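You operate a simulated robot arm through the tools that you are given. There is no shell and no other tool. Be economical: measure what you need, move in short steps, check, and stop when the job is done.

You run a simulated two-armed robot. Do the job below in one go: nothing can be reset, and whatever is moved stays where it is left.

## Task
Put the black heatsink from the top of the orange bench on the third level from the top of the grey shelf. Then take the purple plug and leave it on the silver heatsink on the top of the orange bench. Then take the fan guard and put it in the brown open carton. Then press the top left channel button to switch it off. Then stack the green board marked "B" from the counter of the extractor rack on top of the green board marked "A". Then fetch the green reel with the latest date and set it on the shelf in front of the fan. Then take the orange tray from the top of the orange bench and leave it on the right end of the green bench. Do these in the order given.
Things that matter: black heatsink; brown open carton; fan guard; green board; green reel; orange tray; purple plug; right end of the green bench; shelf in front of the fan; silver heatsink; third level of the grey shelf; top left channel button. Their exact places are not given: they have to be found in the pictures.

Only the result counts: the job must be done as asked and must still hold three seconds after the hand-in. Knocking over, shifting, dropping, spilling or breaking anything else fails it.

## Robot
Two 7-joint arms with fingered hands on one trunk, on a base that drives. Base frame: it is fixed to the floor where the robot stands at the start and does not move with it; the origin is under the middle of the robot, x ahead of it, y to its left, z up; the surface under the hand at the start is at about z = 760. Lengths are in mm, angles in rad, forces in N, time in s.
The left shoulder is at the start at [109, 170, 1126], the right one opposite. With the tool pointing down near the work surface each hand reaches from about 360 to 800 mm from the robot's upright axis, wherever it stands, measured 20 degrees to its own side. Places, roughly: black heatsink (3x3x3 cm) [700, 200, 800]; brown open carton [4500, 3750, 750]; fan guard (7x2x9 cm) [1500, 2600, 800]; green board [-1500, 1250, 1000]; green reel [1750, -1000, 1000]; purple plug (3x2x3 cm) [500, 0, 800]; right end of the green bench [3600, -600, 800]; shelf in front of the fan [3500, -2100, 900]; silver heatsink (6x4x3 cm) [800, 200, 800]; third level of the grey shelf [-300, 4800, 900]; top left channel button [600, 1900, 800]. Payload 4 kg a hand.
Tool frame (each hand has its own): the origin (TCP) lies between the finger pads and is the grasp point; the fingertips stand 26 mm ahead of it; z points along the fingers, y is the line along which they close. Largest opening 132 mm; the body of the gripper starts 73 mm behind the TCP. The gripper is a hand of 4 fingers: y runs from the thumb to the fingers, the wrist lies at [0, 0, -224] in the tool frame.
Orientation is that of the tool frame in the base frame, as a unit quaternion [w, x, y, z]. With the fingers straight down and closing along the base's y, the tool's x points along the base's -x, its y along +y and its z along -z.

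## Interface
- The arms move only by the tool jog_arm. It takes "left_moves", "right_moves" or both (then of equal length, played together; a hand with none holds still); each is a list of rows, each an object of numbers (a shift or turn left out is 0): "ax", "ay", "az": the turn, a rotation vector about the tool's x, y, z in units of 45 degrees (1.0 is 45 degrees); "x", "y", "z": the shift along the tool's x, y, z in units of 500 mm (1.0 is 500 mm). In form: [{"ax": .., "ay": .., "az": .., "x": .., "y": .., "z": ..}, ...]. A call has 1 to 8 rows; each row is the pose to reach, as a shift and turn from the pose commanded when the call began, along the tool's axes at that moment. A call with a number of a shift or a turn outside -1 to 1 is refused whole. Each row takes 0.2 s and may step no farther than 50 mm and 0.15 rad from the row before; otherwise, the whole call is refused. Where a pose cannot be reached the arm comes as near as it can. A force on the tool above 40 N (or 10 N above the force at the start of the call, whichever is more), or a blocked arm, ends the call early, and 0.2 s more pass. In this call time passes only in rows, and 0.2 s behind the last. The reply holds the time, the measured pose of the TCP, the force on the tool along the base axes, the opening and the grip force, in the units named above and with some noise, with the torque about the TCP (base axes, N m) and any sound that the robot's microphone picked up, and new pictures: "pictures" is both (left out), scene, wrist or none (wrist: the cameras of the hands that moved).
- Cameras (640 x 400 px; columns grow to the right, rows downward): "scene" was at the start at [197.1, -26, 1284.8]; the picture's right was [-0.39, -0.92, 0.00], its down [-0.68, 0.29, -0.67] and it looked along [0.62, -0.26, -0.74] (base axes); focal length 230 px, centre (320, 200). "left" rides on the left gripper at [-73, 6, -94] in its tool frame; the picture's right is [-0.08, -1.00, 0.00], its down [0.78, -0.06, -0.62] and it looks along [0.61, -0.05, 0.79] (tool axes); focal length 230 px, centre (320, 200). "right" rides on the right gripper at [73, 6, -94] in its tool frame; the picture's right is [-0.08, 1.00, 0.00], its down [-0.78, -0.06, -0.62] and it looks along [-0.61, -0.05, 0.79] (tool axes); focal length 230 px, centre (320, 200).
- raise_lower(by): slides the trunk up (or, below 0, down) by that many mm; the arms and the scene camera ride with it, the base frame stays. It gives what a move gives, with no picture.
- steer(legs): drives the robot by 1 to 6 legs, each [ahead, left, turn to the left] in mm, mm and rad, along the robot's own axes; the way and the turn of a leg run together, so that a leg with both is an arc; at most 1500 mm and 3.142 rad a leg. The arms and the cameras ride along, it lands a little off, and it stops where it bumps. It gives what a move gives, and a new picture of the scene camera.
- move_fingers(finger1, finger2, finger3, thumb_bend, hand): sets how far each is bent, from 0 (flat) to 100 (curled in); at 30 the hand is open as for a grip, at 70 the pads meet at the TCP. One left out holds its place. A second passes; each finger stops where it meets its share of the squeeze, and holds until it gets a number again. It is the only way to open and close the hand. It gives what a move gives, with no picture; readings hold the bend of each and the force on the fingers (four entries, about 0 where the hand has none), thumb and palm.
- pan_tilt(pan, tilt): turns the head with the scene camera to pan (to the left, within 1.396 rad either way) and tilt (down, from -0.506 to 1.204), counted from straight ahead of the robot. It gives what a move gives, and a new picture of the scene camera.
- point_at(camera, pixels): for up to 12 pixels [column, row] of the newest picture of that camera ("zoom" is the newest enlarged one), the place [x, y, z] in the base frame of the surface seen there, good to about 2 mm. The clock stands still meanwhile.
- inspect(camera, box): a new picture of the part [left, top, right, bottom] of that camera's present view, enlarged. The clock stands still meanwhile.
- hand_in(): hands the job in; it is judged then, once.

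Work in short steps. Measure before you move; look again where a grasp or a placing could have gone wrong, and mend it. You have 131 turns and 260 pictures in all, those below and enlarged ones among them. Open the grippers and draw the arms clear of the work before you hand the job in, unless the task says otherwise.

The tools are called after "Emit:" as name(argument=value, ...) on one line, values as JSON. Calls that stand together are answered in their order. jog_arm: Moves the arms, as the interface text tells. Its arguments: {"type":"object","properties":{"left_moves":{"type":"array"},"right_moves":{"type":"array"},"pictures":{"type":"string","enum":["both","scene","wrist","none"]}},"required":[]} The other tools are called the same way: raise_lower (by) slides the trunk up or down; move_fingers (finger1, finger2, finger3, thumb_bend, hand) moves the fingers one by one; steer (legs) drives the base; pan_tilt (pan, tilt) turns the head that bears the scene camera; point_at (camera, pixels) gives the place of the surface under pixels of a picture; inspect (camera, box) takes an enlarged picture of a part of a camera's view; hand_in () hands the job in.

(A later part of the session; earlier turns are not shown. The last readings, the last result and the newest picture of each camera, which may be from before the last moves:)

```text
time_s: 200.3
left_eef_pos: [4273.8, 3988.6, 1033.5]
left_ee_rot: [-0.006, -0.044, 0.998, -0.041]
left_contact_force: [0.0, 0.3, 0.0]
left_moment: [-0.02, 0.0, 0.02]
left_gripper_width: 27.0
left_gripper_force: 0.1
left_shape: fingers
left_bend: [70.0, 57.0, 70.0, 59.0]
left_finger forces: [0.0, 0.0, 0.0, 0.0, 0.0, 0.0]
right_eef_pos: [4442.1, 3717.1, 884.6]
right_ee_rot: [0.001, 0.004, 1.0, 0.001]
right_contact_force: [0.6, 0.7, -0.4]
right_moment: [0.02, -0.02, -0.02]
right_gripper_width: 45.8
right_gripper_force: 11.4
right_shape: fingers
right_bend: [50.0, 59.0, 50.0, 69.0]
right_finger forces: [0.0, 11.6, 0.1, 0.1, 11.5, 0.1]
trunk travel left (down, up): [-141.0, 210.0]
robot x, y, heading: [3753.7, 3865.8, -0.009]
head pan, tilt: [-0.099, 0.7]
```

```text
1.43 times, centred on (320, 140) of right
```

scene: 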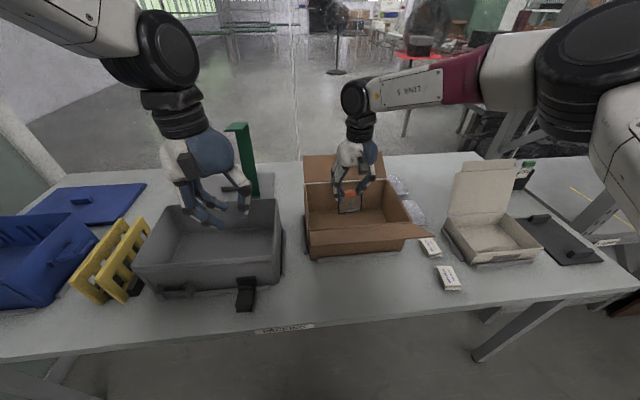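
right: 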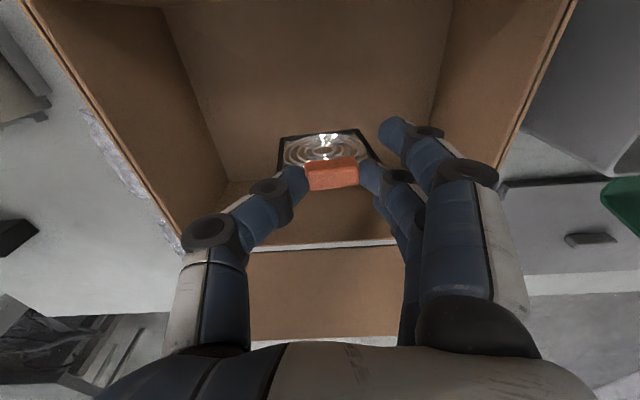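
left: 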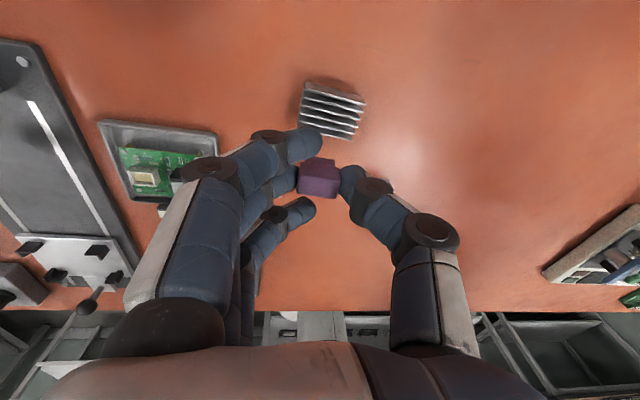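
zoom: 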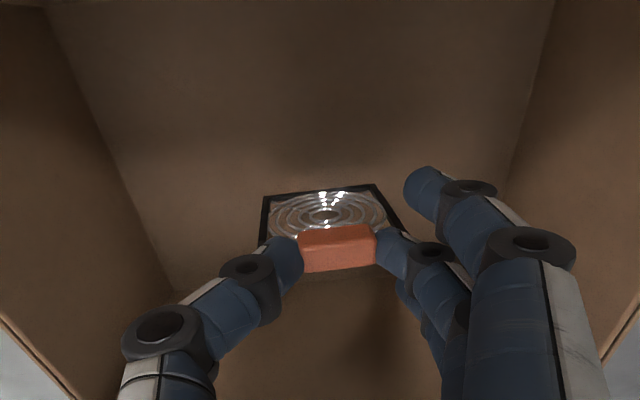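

Well within the carton. A few mm more, then release.

Emit:
jog_arm(right_moves=[{"z": 0.008}, {"z": 0.014}], pictures="none")

Emit:
move_fingers(hand="right", finger2=54, thumb_bend=60)

Emit:
jog_arm(right_moves=[{"z": -0.06}, {"z": -0.14}, {"z": -0.22}, {"z": -0.3}, {"z": -0.36}], pictures="both")

```text
time_s: 200.9
left_eef_pos: [4275.6, 3989.6, 1033.7]
left_ee_rot: [-0.006, -0.043, 0.998, -0.042]
left_contact_force: [0.4, 0.1, 1.5]
left_moment: [0.02, 0.0, 0.0]
left_gripper_width: 26.9
left_gripper_force: 0.0
left_shape: fingers
left_bend: [70.0, 57.0, 70.0, 59.0]
left_finger forces: [0.0, 0.0, 0.1, 0.0, 0.0, 0.1]
right_eef_pos: [4442.0, 3716.7, 877.8]
right_ee_rot: [0.0, 0.003, 1.0, 0.0]
right_contact_force: [-0.7, -0.4, -0.3]
right_moment: [-0.02, -0.02, -0.01]
right_gripper_width: 45.6
right_gripper_force: 11.5
right_shape: fingers
right_bend: [50.0, 59.0, 50.0, 69.0]
right_finger forces: [0.0, 11.6, 0.0, 0.0, 11.6, 0.0]
trunk travel left (down, up): [-141.0, 210.0]
robot x, y, heading: [3756.0, 3864.9, -0.007]
head pan, tilt: [-0.099, 0.7]
```

```text
time_s: 201.9
left_eef_pos: [4275.6, 3989.2, 1033.4]
left_ee_rot: [-0.006, -0.043, 0.998, -0.042]
left_contact_force: [0.6, 0.6, -0.2]
left_moment: [-0.03, -0.01, -0.01]
left_gripper_width: 27.2
left_gripper_force: 0.1
left_shape: fingers
left_bend: [70.0, 57.0, 70.0, 59.0]
left_finger forces: [0.1, 0.0, 0.0, 0.1, 0.0, 0.0]
right_eef_pos: [4441.6, 3715.7, 877.4]
right_ee_rot: [0.001, 0.004, 1.0, 0.0]
right_contact_force: [-0.8, 0.6, 0.3]
right_moment: [0.01, -0.01, 0.01]
right_gripper_width: 54.6
right_gripper_force: 0.1
right_shape: fingers
right_bend: [50.0, 54.0, 50.0, 60.0]
right_finger forces: [0.1, 0.0, 0.0, 0.0, 0.0, 0.0]
trunk travel left (down, up): [-141.0, 210.0]
robot x, y, heading: [3757.5, 3865.3, -0.004]
head pan, tilt: [-0.099, 0.7]
```

```text
time_s: 203.1
left_eef_pos: [4274.7, 3988.4, 1033.0]
left_ee_rot: [-0.007, -0.043, 0.998, -0.041]
left_contact_force: [0.8, -0.7, 0.2]
left_moment: [-0.01, -0.03, -0.01]
left_gripper_width: 27.0
left_gripper_force: 0.0
left_shape: fingers
left_bend: [70.0, 57.0, 70.0, 59.0]
left_finger forces: [0.1, 0.0, 0.0, 0.1, 0.1, 0.1]
right_eef_pos: [4441.7, 3716.3, 1057.6]
right_ee_rot: [0.0, 0.003, 1.0, 0.0]
right_contact_force: [0.3, 0.8, -0.9]
right_moment: [0.0, -0.01, -0.01]
right_gripper_width: 55.0
right_gripper_force: 0.0
right_shape: fingers
right_bend: [50.0, 54.0, 50.0, 60.0]
right_finger forces: [0.1, 0.0, 0.0, 0.1, 0.1, 0.0]
trunk travel left (down, up): [-141.0, 210.0]
robot x, y, heading: [3757.2, 3866.5, -0.007]
head pan, tilt: [-0.099, 0.7]
```

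scene: 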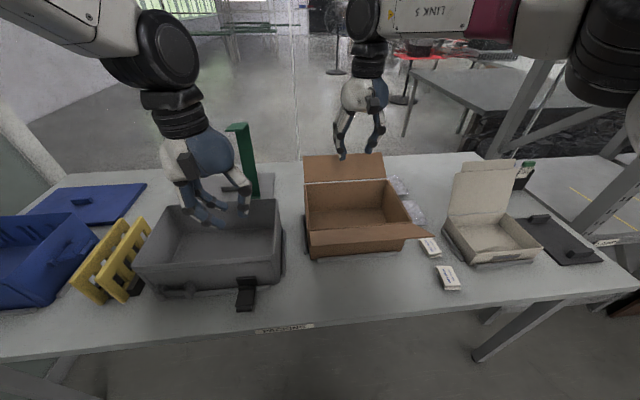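
right: 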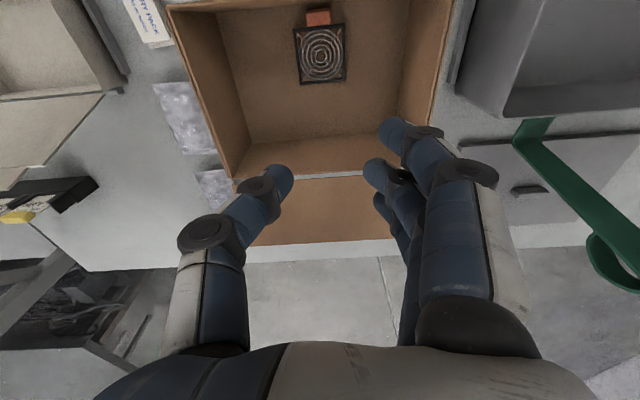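

The fan guard lies flat inside the carton. I retract the right hand and drive back along the same aisle, then strafe down the first corridor to face the channel panel.

Emit:
jog_arm(right_moves=[{"x": 0.08}, {"x": 0.16}, {"x": 0.24}, {"x": 0.3, "y": -0.05}, {"x": 0.3, "y": -0.12}], pictures="none")

Emit:
steer(legs=[[-1500, -60, 0.005], [-1500, -30, 0], [-1080, 0, 0], [0, -1000, 0], [0, -850, 0]])

Emit:
pan_tilt(pan=0.0, tilt=0.55)

```text
time_s: 204.3
left_eef_pos: [4274.8, 3988.6, 1031.8]
left_ee_rot: [-0.007, -0.042, 0.998, -0.04]
left_contact_force: [0.2, 0.5, 0.4]
left_moment: [0.0, -0.01, 0.02]
left_gripper_width: 26.8
left_gripper_force: 0.0
left_shape: fingers
left_bend: [70.0, 57.0, 70.0, 59.0]
left_finger forces: [0.1, 0.0, 0.1, 0.1, 0.1, 0.1]
right_eef_pos: [4291.5, 3657.8, 1057.1]
right_ee_rot: [0.001, 0.004, 1.0, 0.0]
right_contact_force: [-0.3, 1.0, 0.5]
right_moment: [-0.01, 0.01, 0.0]
right_gripper_width: 54.6
right_gripper_force: 0.0
right_shape: fingers
right_bend: [50.0, 54.0, 50.0, 60.0]
right_finger forces: [0.0, 0.0, 0.0, 0.0, 0.0, 0.1]
trunk travel left (down, up): [-141.0, 210.0]
robot x, y, heading: [3758.6, 3869.1, -0.009]
head pan, tilt: [-0.099, 0.7]
```

```text
refused: leg 1 is longer than a leg can be; nothing moved
```

```text
time_s: 205.0
left_eef_pos: [4275.6, 3989.9, 1032.7]
left_ee_rot: [-0.006, -0.043, 0.998, -0.042]
left_contact_force: [0.3, 0.2, 0.4]
left_moment: [0.0, -0.04, 0.01]
left_gripper_width: 26.9
left_gripper_force: 0.2
left_shape: fingers
left_bend: [70.0, 57.0, 70.0, 59.0]
left_finger forces: [0.0, 0.0, 0.0, 0.0, 0.1, 0.0]
right_eef_pos: [4292.5, 3658.2, 1058.5]
right_ee_rot: [0.0, 0.004, 1.0, 0.0]
right_contact_force: [-0.1, -0.1, -0.2]
right_moment: [-0.02, 0.01, 0.0]
right_gripper_width: 54.1
right_gripper_force: 0.1
right_shape: fingers
right_bend: [50.0, 54.0, 50.0, 60.0]
right_finger forces: [0.0, 0.0, 0.0, 0.0, 0.0, 0.0]
trunk travel left (down, up): [-141.0, 210.0]
robot x, y, heading: [3755.7, 3866.3, -0.01]
head pan, tilt: [0.0, 0.55]
```

scene: 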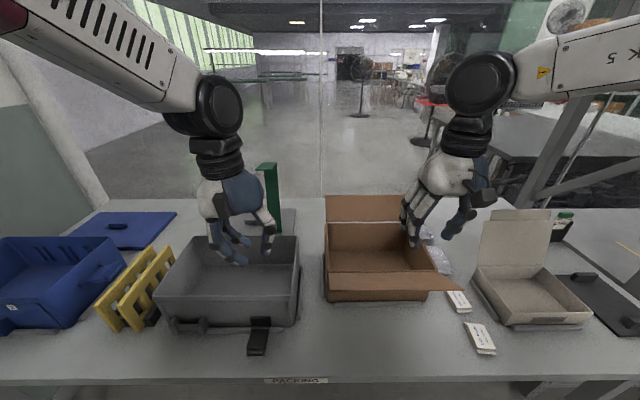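

The first leg was too long; I repeat with legs within 1500 mm.

Emit:
steer(legs=[[-1490, -60, 0.008], [-1490, -30, 0], [-1110, 0, 0], [0, -1000, 0], [0, -850, 0]])

```text
time_s: 240.7
left_eef_pos: [176.3, 2054.8, 1033.8]
left_ee_rot: [-0.007, -0.042, 0.998, -0.041]
left_contact_force: [0.3, -0.7, 0.4]
left_moment: [0.02, -0.01, 0.01]
left_gripper_width: 26.9
left_gripper_force: 0.1
left_shape: fingers
left_bend: [70.0, 57.0, 70.0, 59.0]
left_finger forces: [0.1, 0.1, 0.0, 0.1, 0.1, 0.0]
right_eef_pos: [192.3, 1723.6, 1058.2]
right_ee_rot: [0.001, 0.003, 1.0, 0.0]
right_contact_force: [-0.1, 0.8, -0.7]
right_moment: [0.01, 0.01, -0.02]
right_gripper_width: 54.6
right_gripper_force: 0.0
right_shape: fingers
right_bend: [50.0, 54.0, 50.0, 60.0]
right_finger forces: [0.0, 0.0, 0.0, 0.0, 0.0, 0.0]
trunk travel left (down, up): [-141.0, 210.0]
robot x, y, heading: [-340.7, 1934.3, -0.013]
head pan, tilt: [0.0, 0.55]
```

scene: 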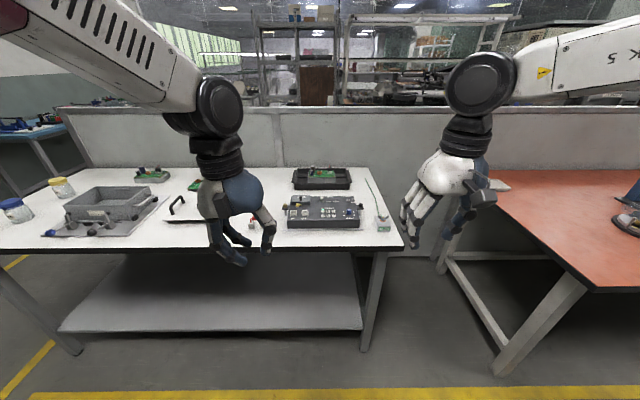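

The channel panel is at (325,211). I enlarge and measure.

Emit:
inspect(camera="scene", box=[275, 180, 375, 240])

Emit:
point_at(camera="scene", pixels=[[325, 240], [325, 225], [325, 205], [290, 222], [360, 224], [325, 250]])

```text
6.40 times, centred on (325, 210) of scene
```

zoom: 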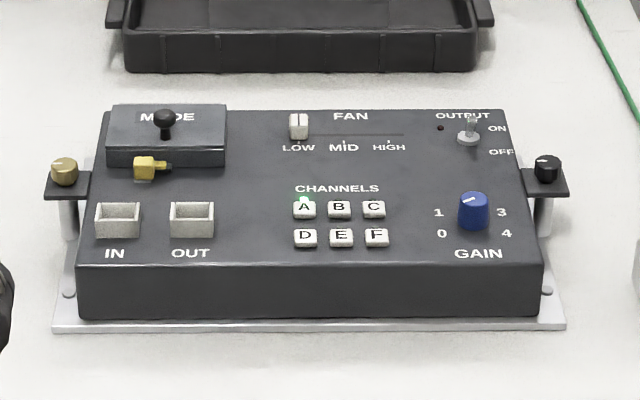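

```text
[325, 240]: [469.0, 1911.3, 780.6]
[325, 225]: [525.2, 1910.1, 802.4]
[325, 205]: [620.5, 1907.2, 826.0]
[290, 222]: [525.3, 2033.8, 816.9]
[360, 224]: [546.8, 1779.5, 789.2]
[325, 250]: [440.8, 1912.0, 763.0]
```

Button A (top left) is lit, so it is on. I measure the buttons, and shape the right hand into a narrow pointer (finger 2 and thumb meeting, 1 and 3 curled).

Emit:
point_at(camera="zoom", pixels=[[305, 208], [304, 203], [339, 208], [373, 208], [305, 235], [340, 236], [320, 222], [305, 190], [265, 208], [299, 125], [204, 205], [305, 217]])

Emit:
move_fingers(hand="right", finger1=100, finger2=70, finger3=100, thumb_bend=68)

Emit:
inspect(camera="right", box=[0, 0, 640, 400])

```text
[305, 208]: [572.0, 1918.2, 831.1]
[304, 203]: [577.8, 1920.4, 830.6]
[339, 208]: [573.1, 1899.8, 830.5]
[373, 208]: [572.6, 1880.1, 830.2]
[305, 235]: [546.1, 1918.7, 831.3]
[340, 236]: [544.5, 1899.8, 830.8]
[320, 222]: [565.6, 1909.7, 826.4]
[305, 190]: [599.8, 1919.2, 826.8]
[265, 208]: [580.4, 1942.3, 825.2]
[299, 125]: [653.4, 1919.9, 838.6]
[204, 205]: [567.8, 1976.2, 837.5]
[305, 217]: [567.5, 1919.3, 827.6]
```

```text
time_s: 241.7
left_eef_pos: [176.7, 2055.4, 1033.3]
left_ee_rot: [-0.005, -0.042, 0.998, -0.041]
left_contact_force: [0.7, -0.7, -0.2]
left_moment: [0.01, -0.02, -0.02]
left_gripper_width: 26.9
left_gripper_force: 0.1
left_shape: fingers
left_bend: [70.0, 57.0, 70.0, 59.0]
left_finger forces: [0.0, 0.0, 0.0, 0.0, 0.0, 0.0]
right_eef_pos: [191.5, 1723.5, 1057.2]
right_ee_rot: [0.001, 0.004, 1.0, -0.001]
right_contact_force: [0.1, 0.5, -0.4]
right_moment: [-0.01, 0.04, 0.01]
right_gripper_width: 39.4
right_gripper_force: 0.1
right_shape: fingers
right_bend: [100.0, 70.0, 100.0, 68.0]
right_finger forces: [0.0, 0.0, 0.0, 0.0, 0.0, 0.0]
trunk travel left (down, up): [-141.0, 210.0]
robot x, y, heading: [-344.9, 1933.0, -0.013]
head pan, tilt: [0.0, 0.55]
```

```text
1.00 times, centred on (320, 200) of right (not enlarged: the box is as wide or as high as the picture)
```

zoom: 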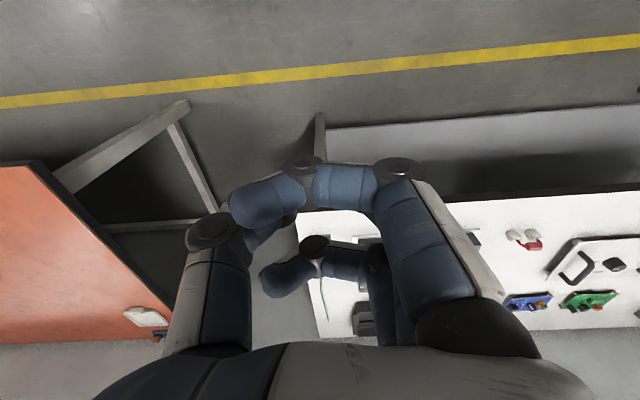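

A is centred at (572,1919), top z 831; B at y 1900, D at x 546. I drive up to the bench with the panel on the right hand's side.

Emit:
steer(legs=[[330, 130, 0.013]])

Emit:
pan_tilt(pan=-0.2, tilt=0.75)

```text
time_s: 244.0
left_eef_pos: [503.1, 2193.0, 1032.5]
left_ee_rot: [-0.006, -0.05, 0.998, -0.041]
left_contact_force: [0.6, 1.1, 0.5]
left_moment: [0.01, 0.01, 0.04]
left_gripper_width: 27.0
left_gripper_force: 0.1
left_shape: fingers
left_bend: [70.0, 57.0, 70.0, 59.0]
left_finger forces: [0.0, 0.1, 0.0, 0.1, 0.0, 0.0]
right_eef_pos: [523.1, 1861.7, 1057.3]
right_ee_rot: [0.0, -0.004, 1.0, 0.0]
right_contact_force: [0.4, 0.3, -0.8]
right_moment: [-0.01, 0.01, 0.01]
right_gripper_width: 39.4
right_gripper_force: 0.1
right_shape: fingers
right_bend: [100.0, 70.0, 100.0, 68.0]
right_finger forces: [0.0, 0.0, 0.0, 0.0, 0.0, 0.0]
trunk travel left (down, up): [-141.0, 210.0]
robot x, y, heading: [-12.0, 2063.2, 0.006]
head pan, tilt: [0.0, 0.55]
```

scene: 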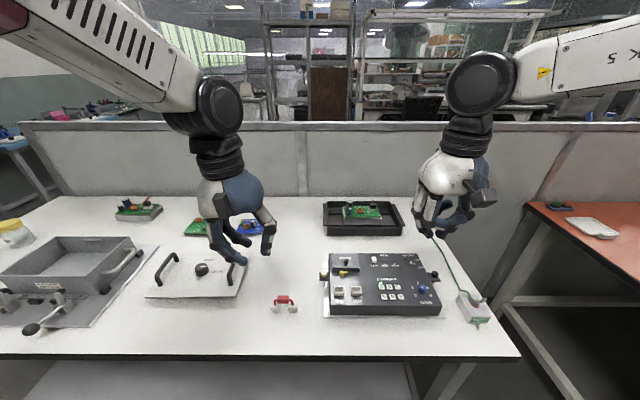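

```text
time_s: 244.7
left_eef_pos: [503.6, 2192.0, 1033.1]
left_ee_rot: [-0.006, -0.05, 0.998, -0.042]
left_contact_force: [-0.1, 0.3, -0.5]
left_moment: [0.01, -0.03, 0.0]
left_gripper_width: 26.6
left_gripper_force: 0.1
left_shape: fingers
left_bend: [70.0, 57.0, 70.0, 59.0]
left_finger forces: [0.0, 0.0, 0.1, 0.1, 0.1, 0.0]
right_eef_pos: [523.7, 1860.2, 1057.8]
right_ee_rot: [0.001, -0.004, 1.0, 0.0]
right_contact_force: [0.5, -0.4, 0.1]
right_moment: [0.02, -0.02, -0.03]
right_gripper_width: 39.8
right_gripper_force: 0.1
right_shape: fingers
right_bend: [100.0, 70.0, 100.0, 68.0]
right_finger forces: [0.0, 0.0, 0.0, 0.0, 0.1, 0.1]
trunk travel left (down, up): [-141.0, 210.0]
robot x, y, heading: [-12.0, 2062.9, 0.005]
head pan, tilt: [-0.201, 0.75]
```

scene: 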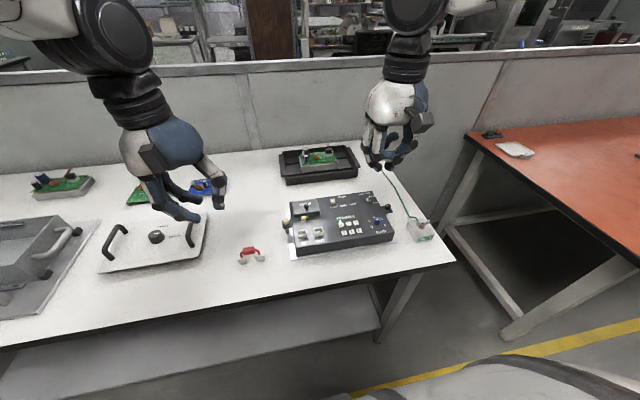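

I move the right hand above button A at z≈920 and look at the pointer.

Emit:
jog_arm(right_moves=[{"x": -0.025, "y": 0.031, "z": 0.07}, {"x": -0.05, "y": 0.062, "z": 0.14}, {"x": -0.074, "y": 0.093, "z": 0.21}, {"x": -0.098, "y": 0.124, "z": 0.274}], pictures="both")

Emit:
inspect(camera="scene", box=[280, 130, 420, 260])

```text
time_s: 245.7
left_eef_pos: [503.6, 2192.0, 1033.2]
left_ee_rot: [-0.005, -0.05, 0.998, -0.042]
left_contact_force: [-0.1, 1.1, 0.7]
left_moment: [0.0, 0.03, -0.03]
left_gripper_width: 27.1
left_gripper_force: 0.1
left_shape: fingers
left_bend: [70.0, 57.0, 70.0, 59.0]
left_finger forces: [0.0, 0.1, 0.0, 0.0, 0.1, 0.2]
right_eef_pos: [573.0, 1922.9, 920.5]
right_ee_rot: [0.0, -0.004, 1.0, 0.0]
right_contact_force: [0.4, -0.3, -0.2]
right_moment: [-0.04, 0.03, 0.0]
right_gripper_width: 39.7
right_gripper_force: 0.1
right_shape: fingers
right_bend: [100.0, 70.0, 100.0, 68.0]
right_finger forces: [0.1, 0.0, 0.1, 0.0, 0.1, 0.1]
trunk travel left (down, up): [-141.0, 210.0]
robot x, y, heading: [-16.6, 2062.0, -0.002]
head pan, tilt: [-0.201, 0.75]
```

scene: 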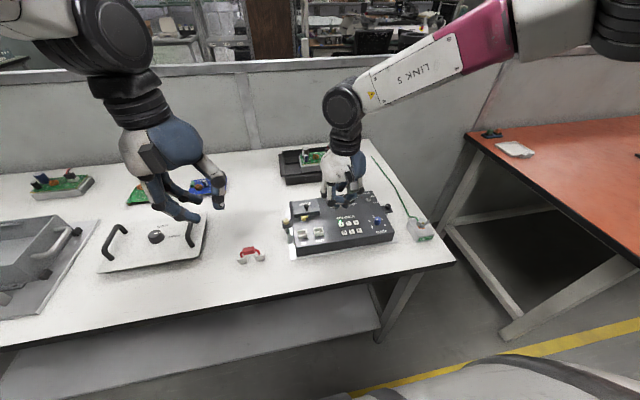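
right: 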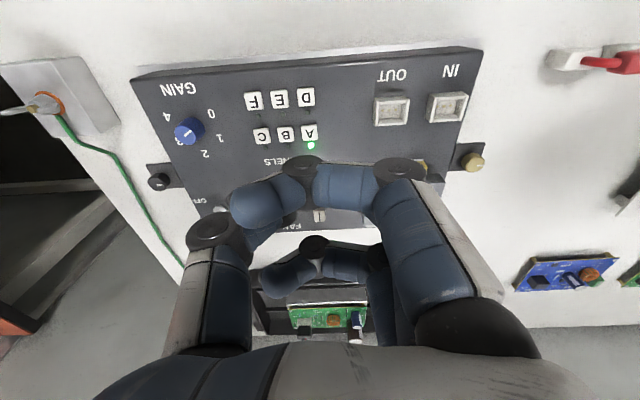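

```text
3.08 times, centred on (350, 195) of scene
```

zoom: 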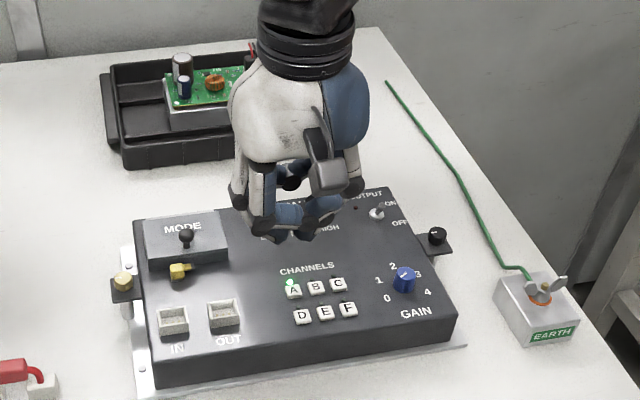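

Emit:
inspect(camera="scene", box=[320, 160, 375, 215])

```text
7.27 times, centred on (348, 188) of scene
```

zoom: 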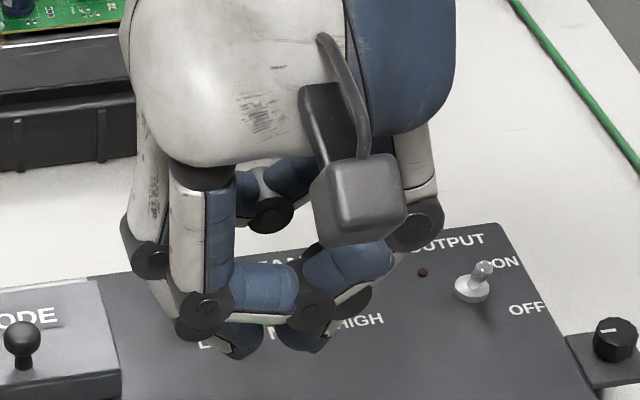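

Emit:
point_at(camera="zoom", pixels=[[240, 352], [305, 343], [230, 345], [285, 335], [205, 330], [310, 320], [265, 340], [320, 345], [265, 300]])

```text
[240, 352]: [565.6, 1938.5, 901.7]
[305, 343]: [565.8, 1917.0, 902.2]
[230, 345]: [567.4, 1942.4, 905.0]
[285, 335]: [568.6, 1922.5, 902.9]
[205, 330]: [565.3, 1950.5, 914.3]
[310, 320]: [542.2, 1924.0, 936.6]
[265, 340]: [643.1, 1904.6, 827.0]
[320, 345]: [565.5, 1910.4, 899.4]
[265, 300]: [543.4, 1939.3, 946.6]
```

The thumb tip (y≈1909–1924, z≈895) is the nearest; I centre it on A by shifting +5 mm in y, and descend to z≈866.

Emit:
jog_arm(right_moves=[{"y": 0.005, "z": 0.05}, {"y": 0.01, "z": 0.1}, {"y": 0.01, "z": 0.112}], pictures="none")

Emit:
inspect(camera="scene", box=[310, 180, 380, 245])

```text
time_s: 246.5
left_eef_pos: [503.0, 2192.6, 1032.9]
left_ee_rot: [-0.006, -0.05, 0.998, -0.042]
left_contact_force: [0.7, 1.2, -0.2]
left_moment: [0.05, 0.03, 0.02]
left_gripper_width: 26.9
left_gripper_force: 0.1
left_shape: fingers
left_bend: [70.0, 57.0, 70.0, 59.0]
left_finger forces: [0.0, 0.1, 0.0, 0.0, 0.0, 0.0]
right_eef_pos: [572.7, 1927.7, 865.2]
right_ee_rot: [0.001, -0.004, 1.0, 0.001]
right_contact_force: [-0.1, -0.1, 0.1]
right_moment: [-0.01, 0.01, 0.02]
right_gripper_width: 39.8
right_gripper_force: 0.0
right_shape: fingers
right_bend: [100.0, 70.0, 100.0, 68.0]
right_finger forces: [0.0, 0.0, 0.0, 0.0, 0.1, 0.0]
trunk travel left (down, up): [-141.0, 210.0]
robot x, y, heading: [-14.2, 2064.5, 0.012]
head pan, tilt: [-0.201, 0.75]
```

```text
6.15 times, centred on (345, 212) of scene
```

zoom: 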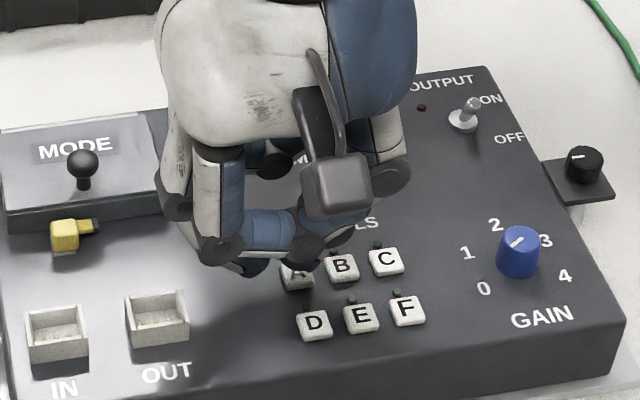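

Emit:
point_at(camera="zoom", pixels=[[308, 265], [295, 262], [320, 262], [250, 270], [298, 280], [340, 265], [328, 258]])

```text
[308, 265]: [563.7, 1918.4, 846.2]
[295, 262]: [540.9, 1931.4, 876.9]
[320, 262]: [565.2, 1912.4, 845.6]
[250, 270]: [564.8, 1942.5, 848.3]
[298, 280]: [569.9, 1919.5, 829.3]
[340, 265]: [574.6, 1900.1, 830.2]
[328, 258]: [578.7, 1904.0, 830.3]
```

Thumb tip is centred on A (y≈1911–1927). I press down in small steps.

Emit:
jog_arm(right_moves=[{"z": 0.01}, {"z": 0.016}, {"z": 0.02}], pictures="none")

```text
time_s: 247.3
left_eef_pos: [503.2, 2192.0, 1032.7]
left_ee_rot: [-0.005, -0.051, 0.998, -0.041]
left_contact_force: [-0.1, 1.2, 0.4]
left_moment: [-0.01, -0.01, -0.04]
left_gripper_width: 27.1
left_gripper_force: 0.0
left_shape: fingers
left_bend: [70.0, 57.0, 70.0, 59.0]
left_finger forces: [0.0, 0.0, 0.1, 0.0, 0.0, 0.1]
right_eef_pos: [572.5, 1928.9, 855.5]
right_ee_rot: [0.003, -0.004, 1.0, 0.0]
right_contact_force: [0.6, -1.9, 5.0]
right_moment: [-0.09, 0.0, 0.03]
right_gripper_width: 39.5
right_gripper_force: 2.9
right_shape: fingers
right_bend: [100.0, 70.0, 100.0, 68.0]
right_finger forces: [0.0, 0.0, 0.1, 0.1, 5.0, 0.1]
trunk travel left (down, up): [-141.0, 210.0]
robot x, y, heading: [-13.6, 2061.5, 0.0]
head pan, tilt: [-0.201, 0.75]
heard: click
```

Click heard at 5 N. I lift and check the light.

Emit:
jog_arm(right_moves=[{"z": -0.05}, {"z": -0.13}, {"z": -0.21}, {"z": -0.29}, {"z": -0.36}], pictures="none")

Emit:
inspect(camera="scene", box=[310, 180, 380, 245])

```text
time_s: 248.5
left_eef_pos: [502.4, 2192.9, 1034.1]
left_ee_rot: [-0.004, -0.05, 0.998, -0.041]
left_contact_force: [0.0, 0.8, 0.0]
left_moment: [0.03, -0.02, -0.01]
left_gripper_width: 26.9
left_gripper_force: 0.1
left_shape: fingers
left_bend: [70.0, 57.0, 70.0, 59.0]
left_finger forces: [0.1, 0.0, 0.1, 0.0, 0.1, 0.1]
right_eef_pos: [571.2, 1928.3, 1035.2]
right_ee_rot: [0.0, -0.003, 1.0, 0.0]
right_contact_force: [0.3, 0.4, 0.6]
right_moment: [-0.02, 0.0, -0.03]
right_gripper_width: 39.8
right_gripper_force: 0.0
right_shape: fingers
right_bend: [100.0, 70.0, 100.0, 68.0]
right_finger forces: [0.0, 0.1, 0.0, 0.0, 0.0, 0.0]
trunk travel left (down, up): [-141.0, 210.0]
robot x, y, heading: [-7.1, 2065.7, 0.004]
head pan, tilt: [-0.201, 0.75]
```

```text
6.15 times, centred on (345, 212) of scene
```

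zoom: 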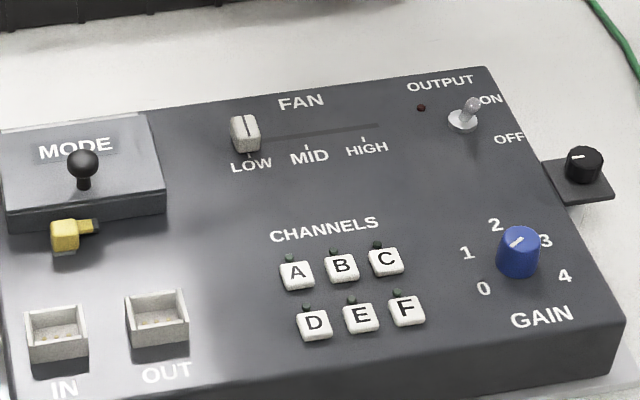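

The A light is off. I back away, turn left 90°, reverse to y≈1300 and look left at the extractor rack.

Emit:
jog_arm(right_moves=[{"x": 0.06, "y": -0.08}, {"x": 0.1, "y": -0.16}, {"x": 0.1, "y": -0.24}, {"x": 0.1, "y": -0.32}], pictures="none")

Emit:
steer(legs=[[-300, 0, 0], [0, 0, 1.571], [-760, 0, 0]])

Emit:
pan_tilt(pan=1.25, tilt=0.45)

```text
time_s: 249.5
left_eef_pos: [502.7, 2191.7, 1033.9]
left_ee_rot: [-0.005, -0.049, 0.998, -0.04]
left_contact_force: [0.1, 0.4, 0.1]
left_moment: [0.02, -0.01, 0.0]
left_gripper_width: 26.9
left_gripper_force: 0.1
left_shape: fingers
left_bend: [70.0, 57.0, 70.0, 59.0]
left_finger forces: [0.1, 0.0, 0.0, 0.0, 0.0, 0.0]
right_eef_pos: [522.9, 1768.7, 1034.5]
right_ee_rot: [0.0, -0.003, 1.0, 0.0]
right_contact_force: [-0.2, -0.7, 0.3]
right_moment: [0.03, 0.01, -0.03]
right_gripper_width: 39.3
right_gripper_force: 0.0
right_shape: fingers
right_bend: [100.0, 70.0, 100.0, 68.0]
right_finger forces: [0.0, 0.0, 0.1, 0.0, 0.0, 0.0]
trunk travel left (down, up): [-141.0, 210.0]
robot x, y, heading: [-18.5, 2062.1, 0.004]
head pan, tilt: [-0.201, 0.75]
```

```text
time_s: 259.1
left_eef_pos: [-438.8, 1814.2, 1033.9]
left_ee_rot: [-0.025, 0.737, -0.675, 0.034]
left_contact_force: [-0.5, -0.3, 0.7]
left_moment: [0.05, 0.0, 0.0]
left_gripper_width: 26.7
left_gripper_force: 0.1
left_shape: fingers
left_bend: [70.0, 57.0, 70.0, 59.0]
left_finger forces: [0.0, 0.0, 0.0, 0.0, 0.0, 0.0]
right_eef_pos: [-15.6, 1827.8, 1035.0]
right_ee_rot: [-0.001, -0.705, 0.709, 0.001]
right_contact_force: [0.0, 0.9, 0.7]
right_moment: [0.04, 0.0, -0.04]
right_gripper_width: 39.5
right_gripper_force: 0.0
right_shape: fingers
right_bend: [100.0, 70.0, 100.0, 68.0]
right_finger forces: [0.0, 0.0, 0.1, 0.0, 0.1, 0.0]
trunk travel left (down, up): [-141.0, 210.0]
robot x, y, heading: [-313.2, 1292.4, 1.561]
head pan, tilt: [-0.201, 0.75]
```

scene: 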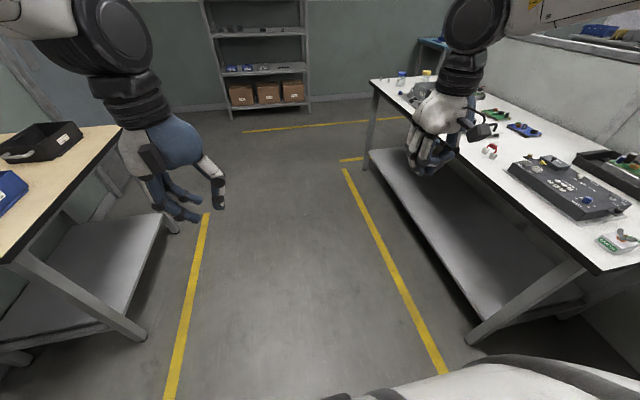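

```text
time_s: 260.7
left_eef_pos: [-439.1, 1813.4, 1032.9]
left_ee_rot: [-0.025, 0.737, -0.675, 0.033]
left_contact_force: [-0.1, -0.3, 0.5]
left_moment: [0.02, -0.02, 0.0]
left_gripper_width: 27.0
left_gripper_force: 0.0
left_shape: fingers
left_bend: [70.0, 57.0, 70.0, 59.0]
left_finger forces: [0.1, 0.0, 0.1, 0.0, 0.0, 0.0]
right_eef_pos: [-15.9, 1827.7, 1035.6]
right_ee_rot: [0.001, -0.705, 0.71, 0.001]
right_contact_force: [0.2, -0.6, 0.3]
right_moment: [0.0, 0.0, 0.0]
right_gripper_width: 39.7
right_gripper_force: 0.0
right_shape: fingers
right_bend: [100.0, 70.0, 100.0, 68.0]
right_finger forces: [0.0, 0.0, 0.0, 0.0, 0.0, 0.0]
trunk travel left (down, up): [-141.0, 210.0]
robot x, y, heading: [-316.0, 1298.5, 1.561]
head pan, tilt: [1.25, 0.45]
```

scene: 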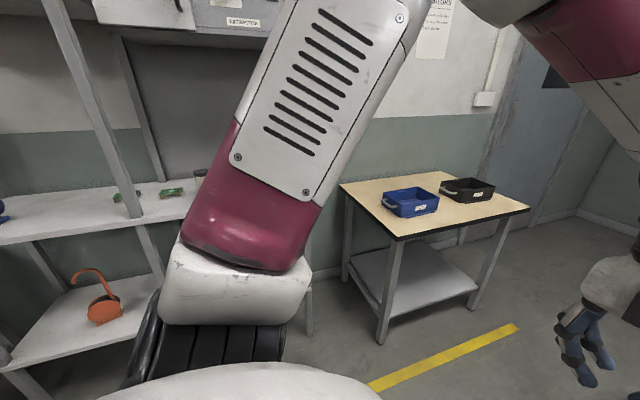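

The extractor rack's counter with the green boards is at left (100-190,190). I measure it.

Emit:
point_at(camera="scene", pixels=[[100, 210], [60, 240], [170, 192], [125, 196], [190, 205], [120, 225], [240, 20], [455, 180]])

Emit:
steer(legs=[[-60, -50, 0], [0, 0, 1.571]])

Emit:
pan_tilt(pan=0.0, tilt=0.4)

```text
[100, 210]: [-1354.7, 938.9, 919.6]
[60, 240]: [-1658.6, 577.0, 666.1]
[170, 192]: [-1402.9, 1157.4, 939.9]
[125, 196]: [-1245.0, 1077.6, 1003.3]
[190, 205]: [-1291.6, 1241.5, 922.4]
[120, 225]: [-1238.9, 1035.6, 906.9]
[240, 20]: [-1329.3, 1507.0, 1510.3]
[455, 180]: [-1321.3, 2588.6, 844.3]
```

```text
time_s: 265.6
left_eef_pos: [-787.9, 1119.8, 1033.8]
left_ee_rot: [-0.041, 0.998, 0.035, 0.006]
left_contact_force: [0.6, 0.1, -0.3]
left_moment: [0.01, 0.01, 0.03]
left_gripper_width: 27.1
left_gripper_force: 0.1
left_shape: fingers
left_bend: [70.0, 57.0, 70.0, 59.0]
left_finger forces: [0.0, 0.1, 0.0, 0.0, 0.0, 0.0]
right_eef_pos: [-794.1, 1543.8, 1036.0]
right_ee_rot: [0.0, 1.0, -0.011, 0.0]
right_contact_force: [0.3, 0.7, -0.8]
right_moment: [0.0, 0.02, -0.01]
right_gripper_width: 39.6
right_gripper_force: 0.2
right_shape: fingers
right_bend: [100.0, 70.0, 100.0, 68.0]
right_finger forces: [0.0, 0.0, 0.0, 0.0, 0.0, 0.0]
trunk travel left (down, up): [-141.0, 210.0]
robot x, y, heading: [-271.8, 1232.3, 3.116]
head pan, tilt: [1.25, 0.45]
```

scene: 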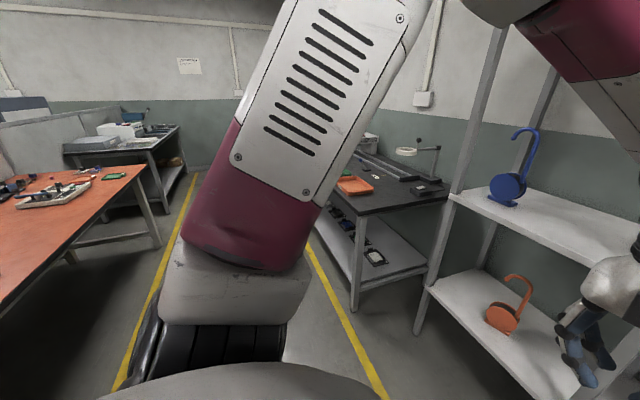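

```text
time_s: 267.1
left_eef_pos: [-787.2, 1120.1, 1033.0]
left_ee_rot: [-0.04, 0.999, 0.036, 0.006]
left_contact_force: [-0.6, 0.2, 0.1]
left_moment: [-0.01, 0.0, 0.02]
left_gripper_width: 27.3
left_gripper_force: 0.0
left_shape: fingers
left_bend: [70.0, 57.0, 70.0, 59.0]
left_finger forces: [0.0, 0.1, 0.0, 0.1, 0.0, 0.0]
right_eef_pos: [-794.6, 1543.9, 1036.2]
right_ee_rot: [-0.001, 1.0, -0.011, -0.001]
right_contact_force: [-0.5, -1.3, -0.5]
right_moment: [0.0, -0.01, -0.03]
right_gripper_width: 39.7
right_gripper_force: 0.0
right_shape: fingers
right_bend: [100.0, 70.0, 100.0, 68.0]
right_finger forces: [0.0, 0.1, 0.0, 0.0, 0.0, 0.1]
trunk travel left (down, up): [-141.0, 210.0]
robot x, y, heading: [-268.6, 1230.8, 3.118]
head pan, tilt: [0.0, 0.4]
```

scene: 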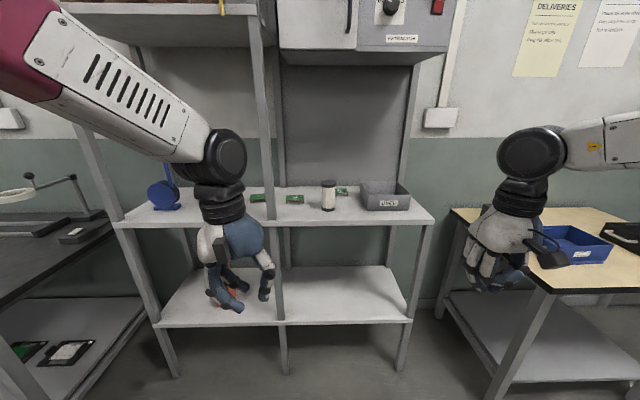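

Emit:
inspect(camera="scene", box=[230, 165, 430, 235])

Emit:
point_at(camera="zoom", pixels=[[90, 105], [205, 108], [350, 85], [310, 130], [130, 60], [130, 170], [620, 172], [200, 165], [500, 120], [280, 60]])

```text
3.20 times, centred on (330, 200) of scene
```

zoom: 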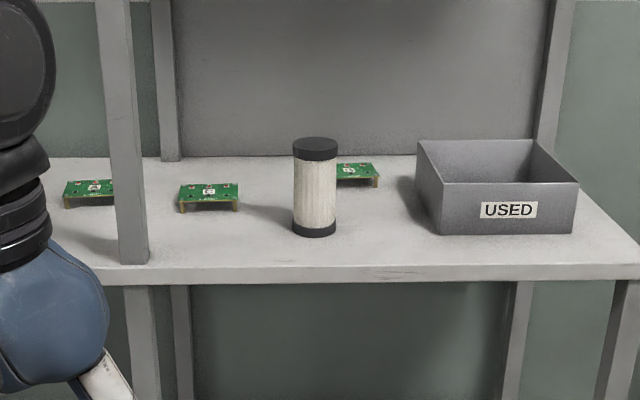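

```text
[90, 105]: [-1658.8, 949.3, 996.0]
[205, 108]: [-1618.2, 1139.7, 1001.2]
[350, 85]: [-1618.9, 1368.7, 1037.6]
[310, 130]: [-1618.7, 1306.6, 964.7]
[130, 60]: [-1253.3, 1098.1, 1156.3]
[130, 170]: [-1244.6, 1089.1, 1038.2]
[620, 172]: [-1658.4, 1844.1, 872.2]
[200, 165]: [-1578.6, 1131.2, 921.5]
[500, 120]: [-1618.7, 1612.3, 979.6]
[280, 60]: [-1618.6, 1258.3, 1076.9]
```

My rows were off; I re-measure the boards, post and filter cylinder, and zoom on the labels.

Emit:
point_at(camera="zoom", pixels=[[95, 185], [208, 190], [358, 172], [315, 225], [133, 250], [300, 268], [210, 207], [485, 220], [620, 265], [181, 187], [237, 186], [600, 250]])

Emit:
inspect(camera="scene", box=[245, 185, 355, 210])

```text
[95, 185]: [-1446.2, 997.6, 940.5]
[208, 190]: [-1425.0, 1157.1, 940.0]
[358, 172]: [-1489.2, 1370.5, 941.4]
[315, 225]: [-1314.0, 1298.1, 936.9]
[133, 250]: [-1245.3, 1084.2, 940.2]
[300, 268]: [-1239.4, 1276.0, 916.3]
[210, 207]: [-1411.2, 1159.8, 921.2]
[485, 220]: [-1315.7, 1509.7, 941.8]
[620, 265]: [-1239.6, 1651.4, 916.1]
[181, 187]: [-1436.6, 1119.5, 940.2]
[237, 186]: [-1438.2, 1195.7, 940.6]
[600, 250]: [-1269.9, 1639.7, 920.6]
```

```text
5.82 times, centred on (300, 198) of scene
```

zoom: 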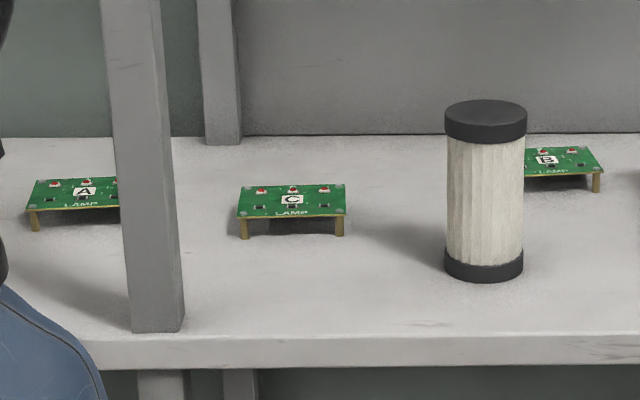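

A is at about (-1446, 985), C (-1425, 1157), B (-1489, 1370); counter z=920, boards' top z≈940. I'll use the left hand turned 90° (closing along x, on the long edges), with the trunk raised 160 mm.

Emit:
raise_lower(by=160)

Emit:
jog_arm(left_moves=[{"az": 0.1667}, {"az": 0.3333}, {"az": 0.5}, {"az": 0.6667}, {"az": 0.8333}, {"az": 1.0}], pictures="none")

Emit:
jog_arm(left_moves=[{"az": 0.1667}, {"az": 0.3333}, {"az": 0.5}, {"az": 0.6667}, {"az": 0.8333}, {"az": 1.0}], pictures="none")

Emit:
move_fingers(hand="left", finger1=42, finger2=42, finger3=42, thumb_bend=42)

Emit:
steer(legs=[[400, -310, 0.025]])

```text
time_s: 268.9
left_eef_pos: [-787.2, 1119.4, 1192.8]
left_ee_rot: [-0.041, 0.998, 0.035, 0.007]
left_contact_force: [-0.2, 0.5, -0.6]
left_moment: [-0.01, 0.0, -0.03]
left_gripper_width: 27.1
left_gripper_force: 0.0
left_shape: fingers
left_bend: [70.0, 57.0, 70.0, 59.0]
left_finger forces: [0.0, 0.0, 0.0, 0.0, 0.1, 0.0]
right_eef_pos: [-795.8, 1544.3, 1194.7]
right_ee_rot: [0.0, 1.0, -0.012, 0.0]
right_contact_force: [-0.1, 0.3, 0.6]
right_moment: [-0.04, -0.02, -0.01]
right_gripper_width: 39.6
right_gripper_force: 0.1
right_shape: fingers
right_bend: [100.0, 70.0, 100.0, 68.0]
right_finger forces: [0.1, 0.1, 0.0, 0.0, 0.0, 0.1]
trunk travel left (down, up): [-301.0, 50.0]
robot x, y, heading: [-267.1, 1235.7, 3.118]
head pan, tilt: [0.0, 0.4]
```

```text
time_s: 270.3
left_eef_pos: [-787.5, 1119.7, 1193.2]
left_ee_rot: [-0.04, 0.936, -0.351, -0.01]
left_contact_force: [0.9, -0.5, -0.7]
left_moment: [0.01, 0.02, -0.03]
left_gripper_width: 27.1
left_gripper_force: 0.0
left_shape: fingers
left_bend: [70.0, 57.0, 70.0, 59.0]
left_finger forces: [0.0, 0.0, 0.1, 0.1, 0.1, 0.0]
right_eef_pos: [-795.6, 1543.7, 1195.0]
right_ee_rot: [0.001, 1.0, -0.012, -0.001]
right_contact_force: [0.2, 0.4, -0.3]
right_moment: [0.03, 0.0, -0.03]
right_gripper_width: 39.4
right_gripper_force: 0.1
right_shape: fingers
right_bend: [100.0, 70.0, 100.0, 68.0]
right_finger forces: [0.0, 0.0, 0.1, 0.1, 0.0, 0.0]
trunk travel left (down, up): [-301.0, 50.0]
robot x, y, heading: [-263.0, 1235.1, 3.116]
head pan, tilt: [0.0, 0.4]
```

```text
time_s: 271.7
left_eef_pos: [-787.3, 1119.7, 1193.3]
left_ee_rot: [-0.034, 0.73, -0.682, -0.024]
left_contact_force: [0.1, 0.1, -0.3]
left_moment: [-0.02, -0.01, -0.04]
left_gripper_width: 26.8
left_gripper_force: 0.0
left_shape: fingers
left_bend: [70.0, 57.0, 70.0, 59.0]
left_finger forces: [0.0, 0.1, 0.0, 0.0, 0.1, 0.0]
right_eef_pos: [-794.5, 1542.7, 1196.2]
right_ee_rot: [0.001, 1.0, -0.012, 0.0]
right_contact_force: [-0.5, 0.0, -0.7]
right_moment: [-0.03, -0.02, 0.01]
right_gripper_width: 39.4
right_gripper_force: 0.0
right_shape: fingers
right_bend: [100.0, 70.0, 100.0, 68.0]
right_finger forces: [0.1, 0.1, 0.0, 0.0, 0.0, 0.0]
trunk travel left (down, up): [-301.0, 50.0]
robot x, y, heading: [-267.7, 1233.6, 3.123]
head pan, tilt: [0.0, 0.4]
```

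```text
time_s: 272.7
left_eef_pos: [-787.8, 1121.5, 1192.7]
left_ee_rot: [-0.034, 0.731, -0.681, -0.025]
left_contact_force: [0.0, -0.4, -0.1]
left_moment: [0.03, 0.0, 0.01]
left_gripper_width: 96.5
left_gripper_force: 0.1
left_shape: fingers
left_bend: [42.0, 42.0, 42.0, 42.0]
left_finger forces: [0.0, 0.0, 0.0, 0.0, 0.1, 0.0]
right_eef_pos: [-795.4, 1544.4, 1196.3]
right_ee_rot: [0.0, 1.0, -0.011, 0.0]
right_contact_force: [-0.4, -0.2, 0.1]
right_moment: [0.02, 0.01, -0.02]
right_gripper_width: 39.3
right_gripper_force: 0.0
right_shape: fingers
right_bend: [100.0, 70.0, 100.0, 68.0]
right_finger forces: [0.0, 0.1, 0.1, 0.1, 0.0, 0.0]
trunk travel left (down, up): [-301.0, 50.0]
robot x, y, heading: [-266.1, 1234.0, 3.116]
head pan, tilt: [0.0, 0.4]
```

```text
time_s: 276.0
left_eef_pos: [-1180.4, 1429.3, 1193.6]
left_ee_rot: [-0.034, 0.739, -0.673, -0.025]
left_contact_force: [0.6, -0.4, 0.6]
left_moment: [-0.01, -0.07, 0.0]
left_gripper_width: 96.6
left_gripper_force: 0.1
left_shape: fingers
left_bend: [42.0, 42.0, 42.0, 42.0]
left_finger forces: [0.0, 0.1, 0.1, 0.0, 0.0, 0.1]
right_eef_pos: [-1196.3, 1851.6, 1195.4]
right_ee_rot: [0.001, 1.0, -0.001, 0.0]
right_contact_force: [-0.4, 0.9, 0.2]
right_moment: [-0.04, -0.01, -0.04]
right_gripper_width: 39.5
right_gripper_force: 0.1
right_shape: fingers
right_bend: [100.0, 70.0, 100.0, 68.0]
right_finger forces: [0.1, 0.1, 0.1, 0.0, 0.0, 0.0]
trunk travel left (down, up): [-301.0, 50.0]
robot x, y, heading: [-665.9, 1552.5, 3.134]
head pan, tilt: [0.0, 0.4]
```

scene: 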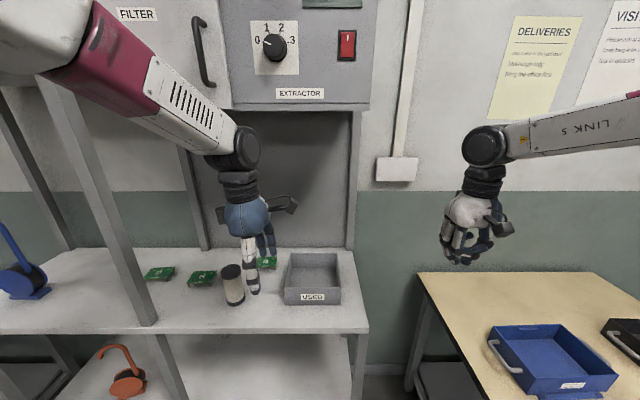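

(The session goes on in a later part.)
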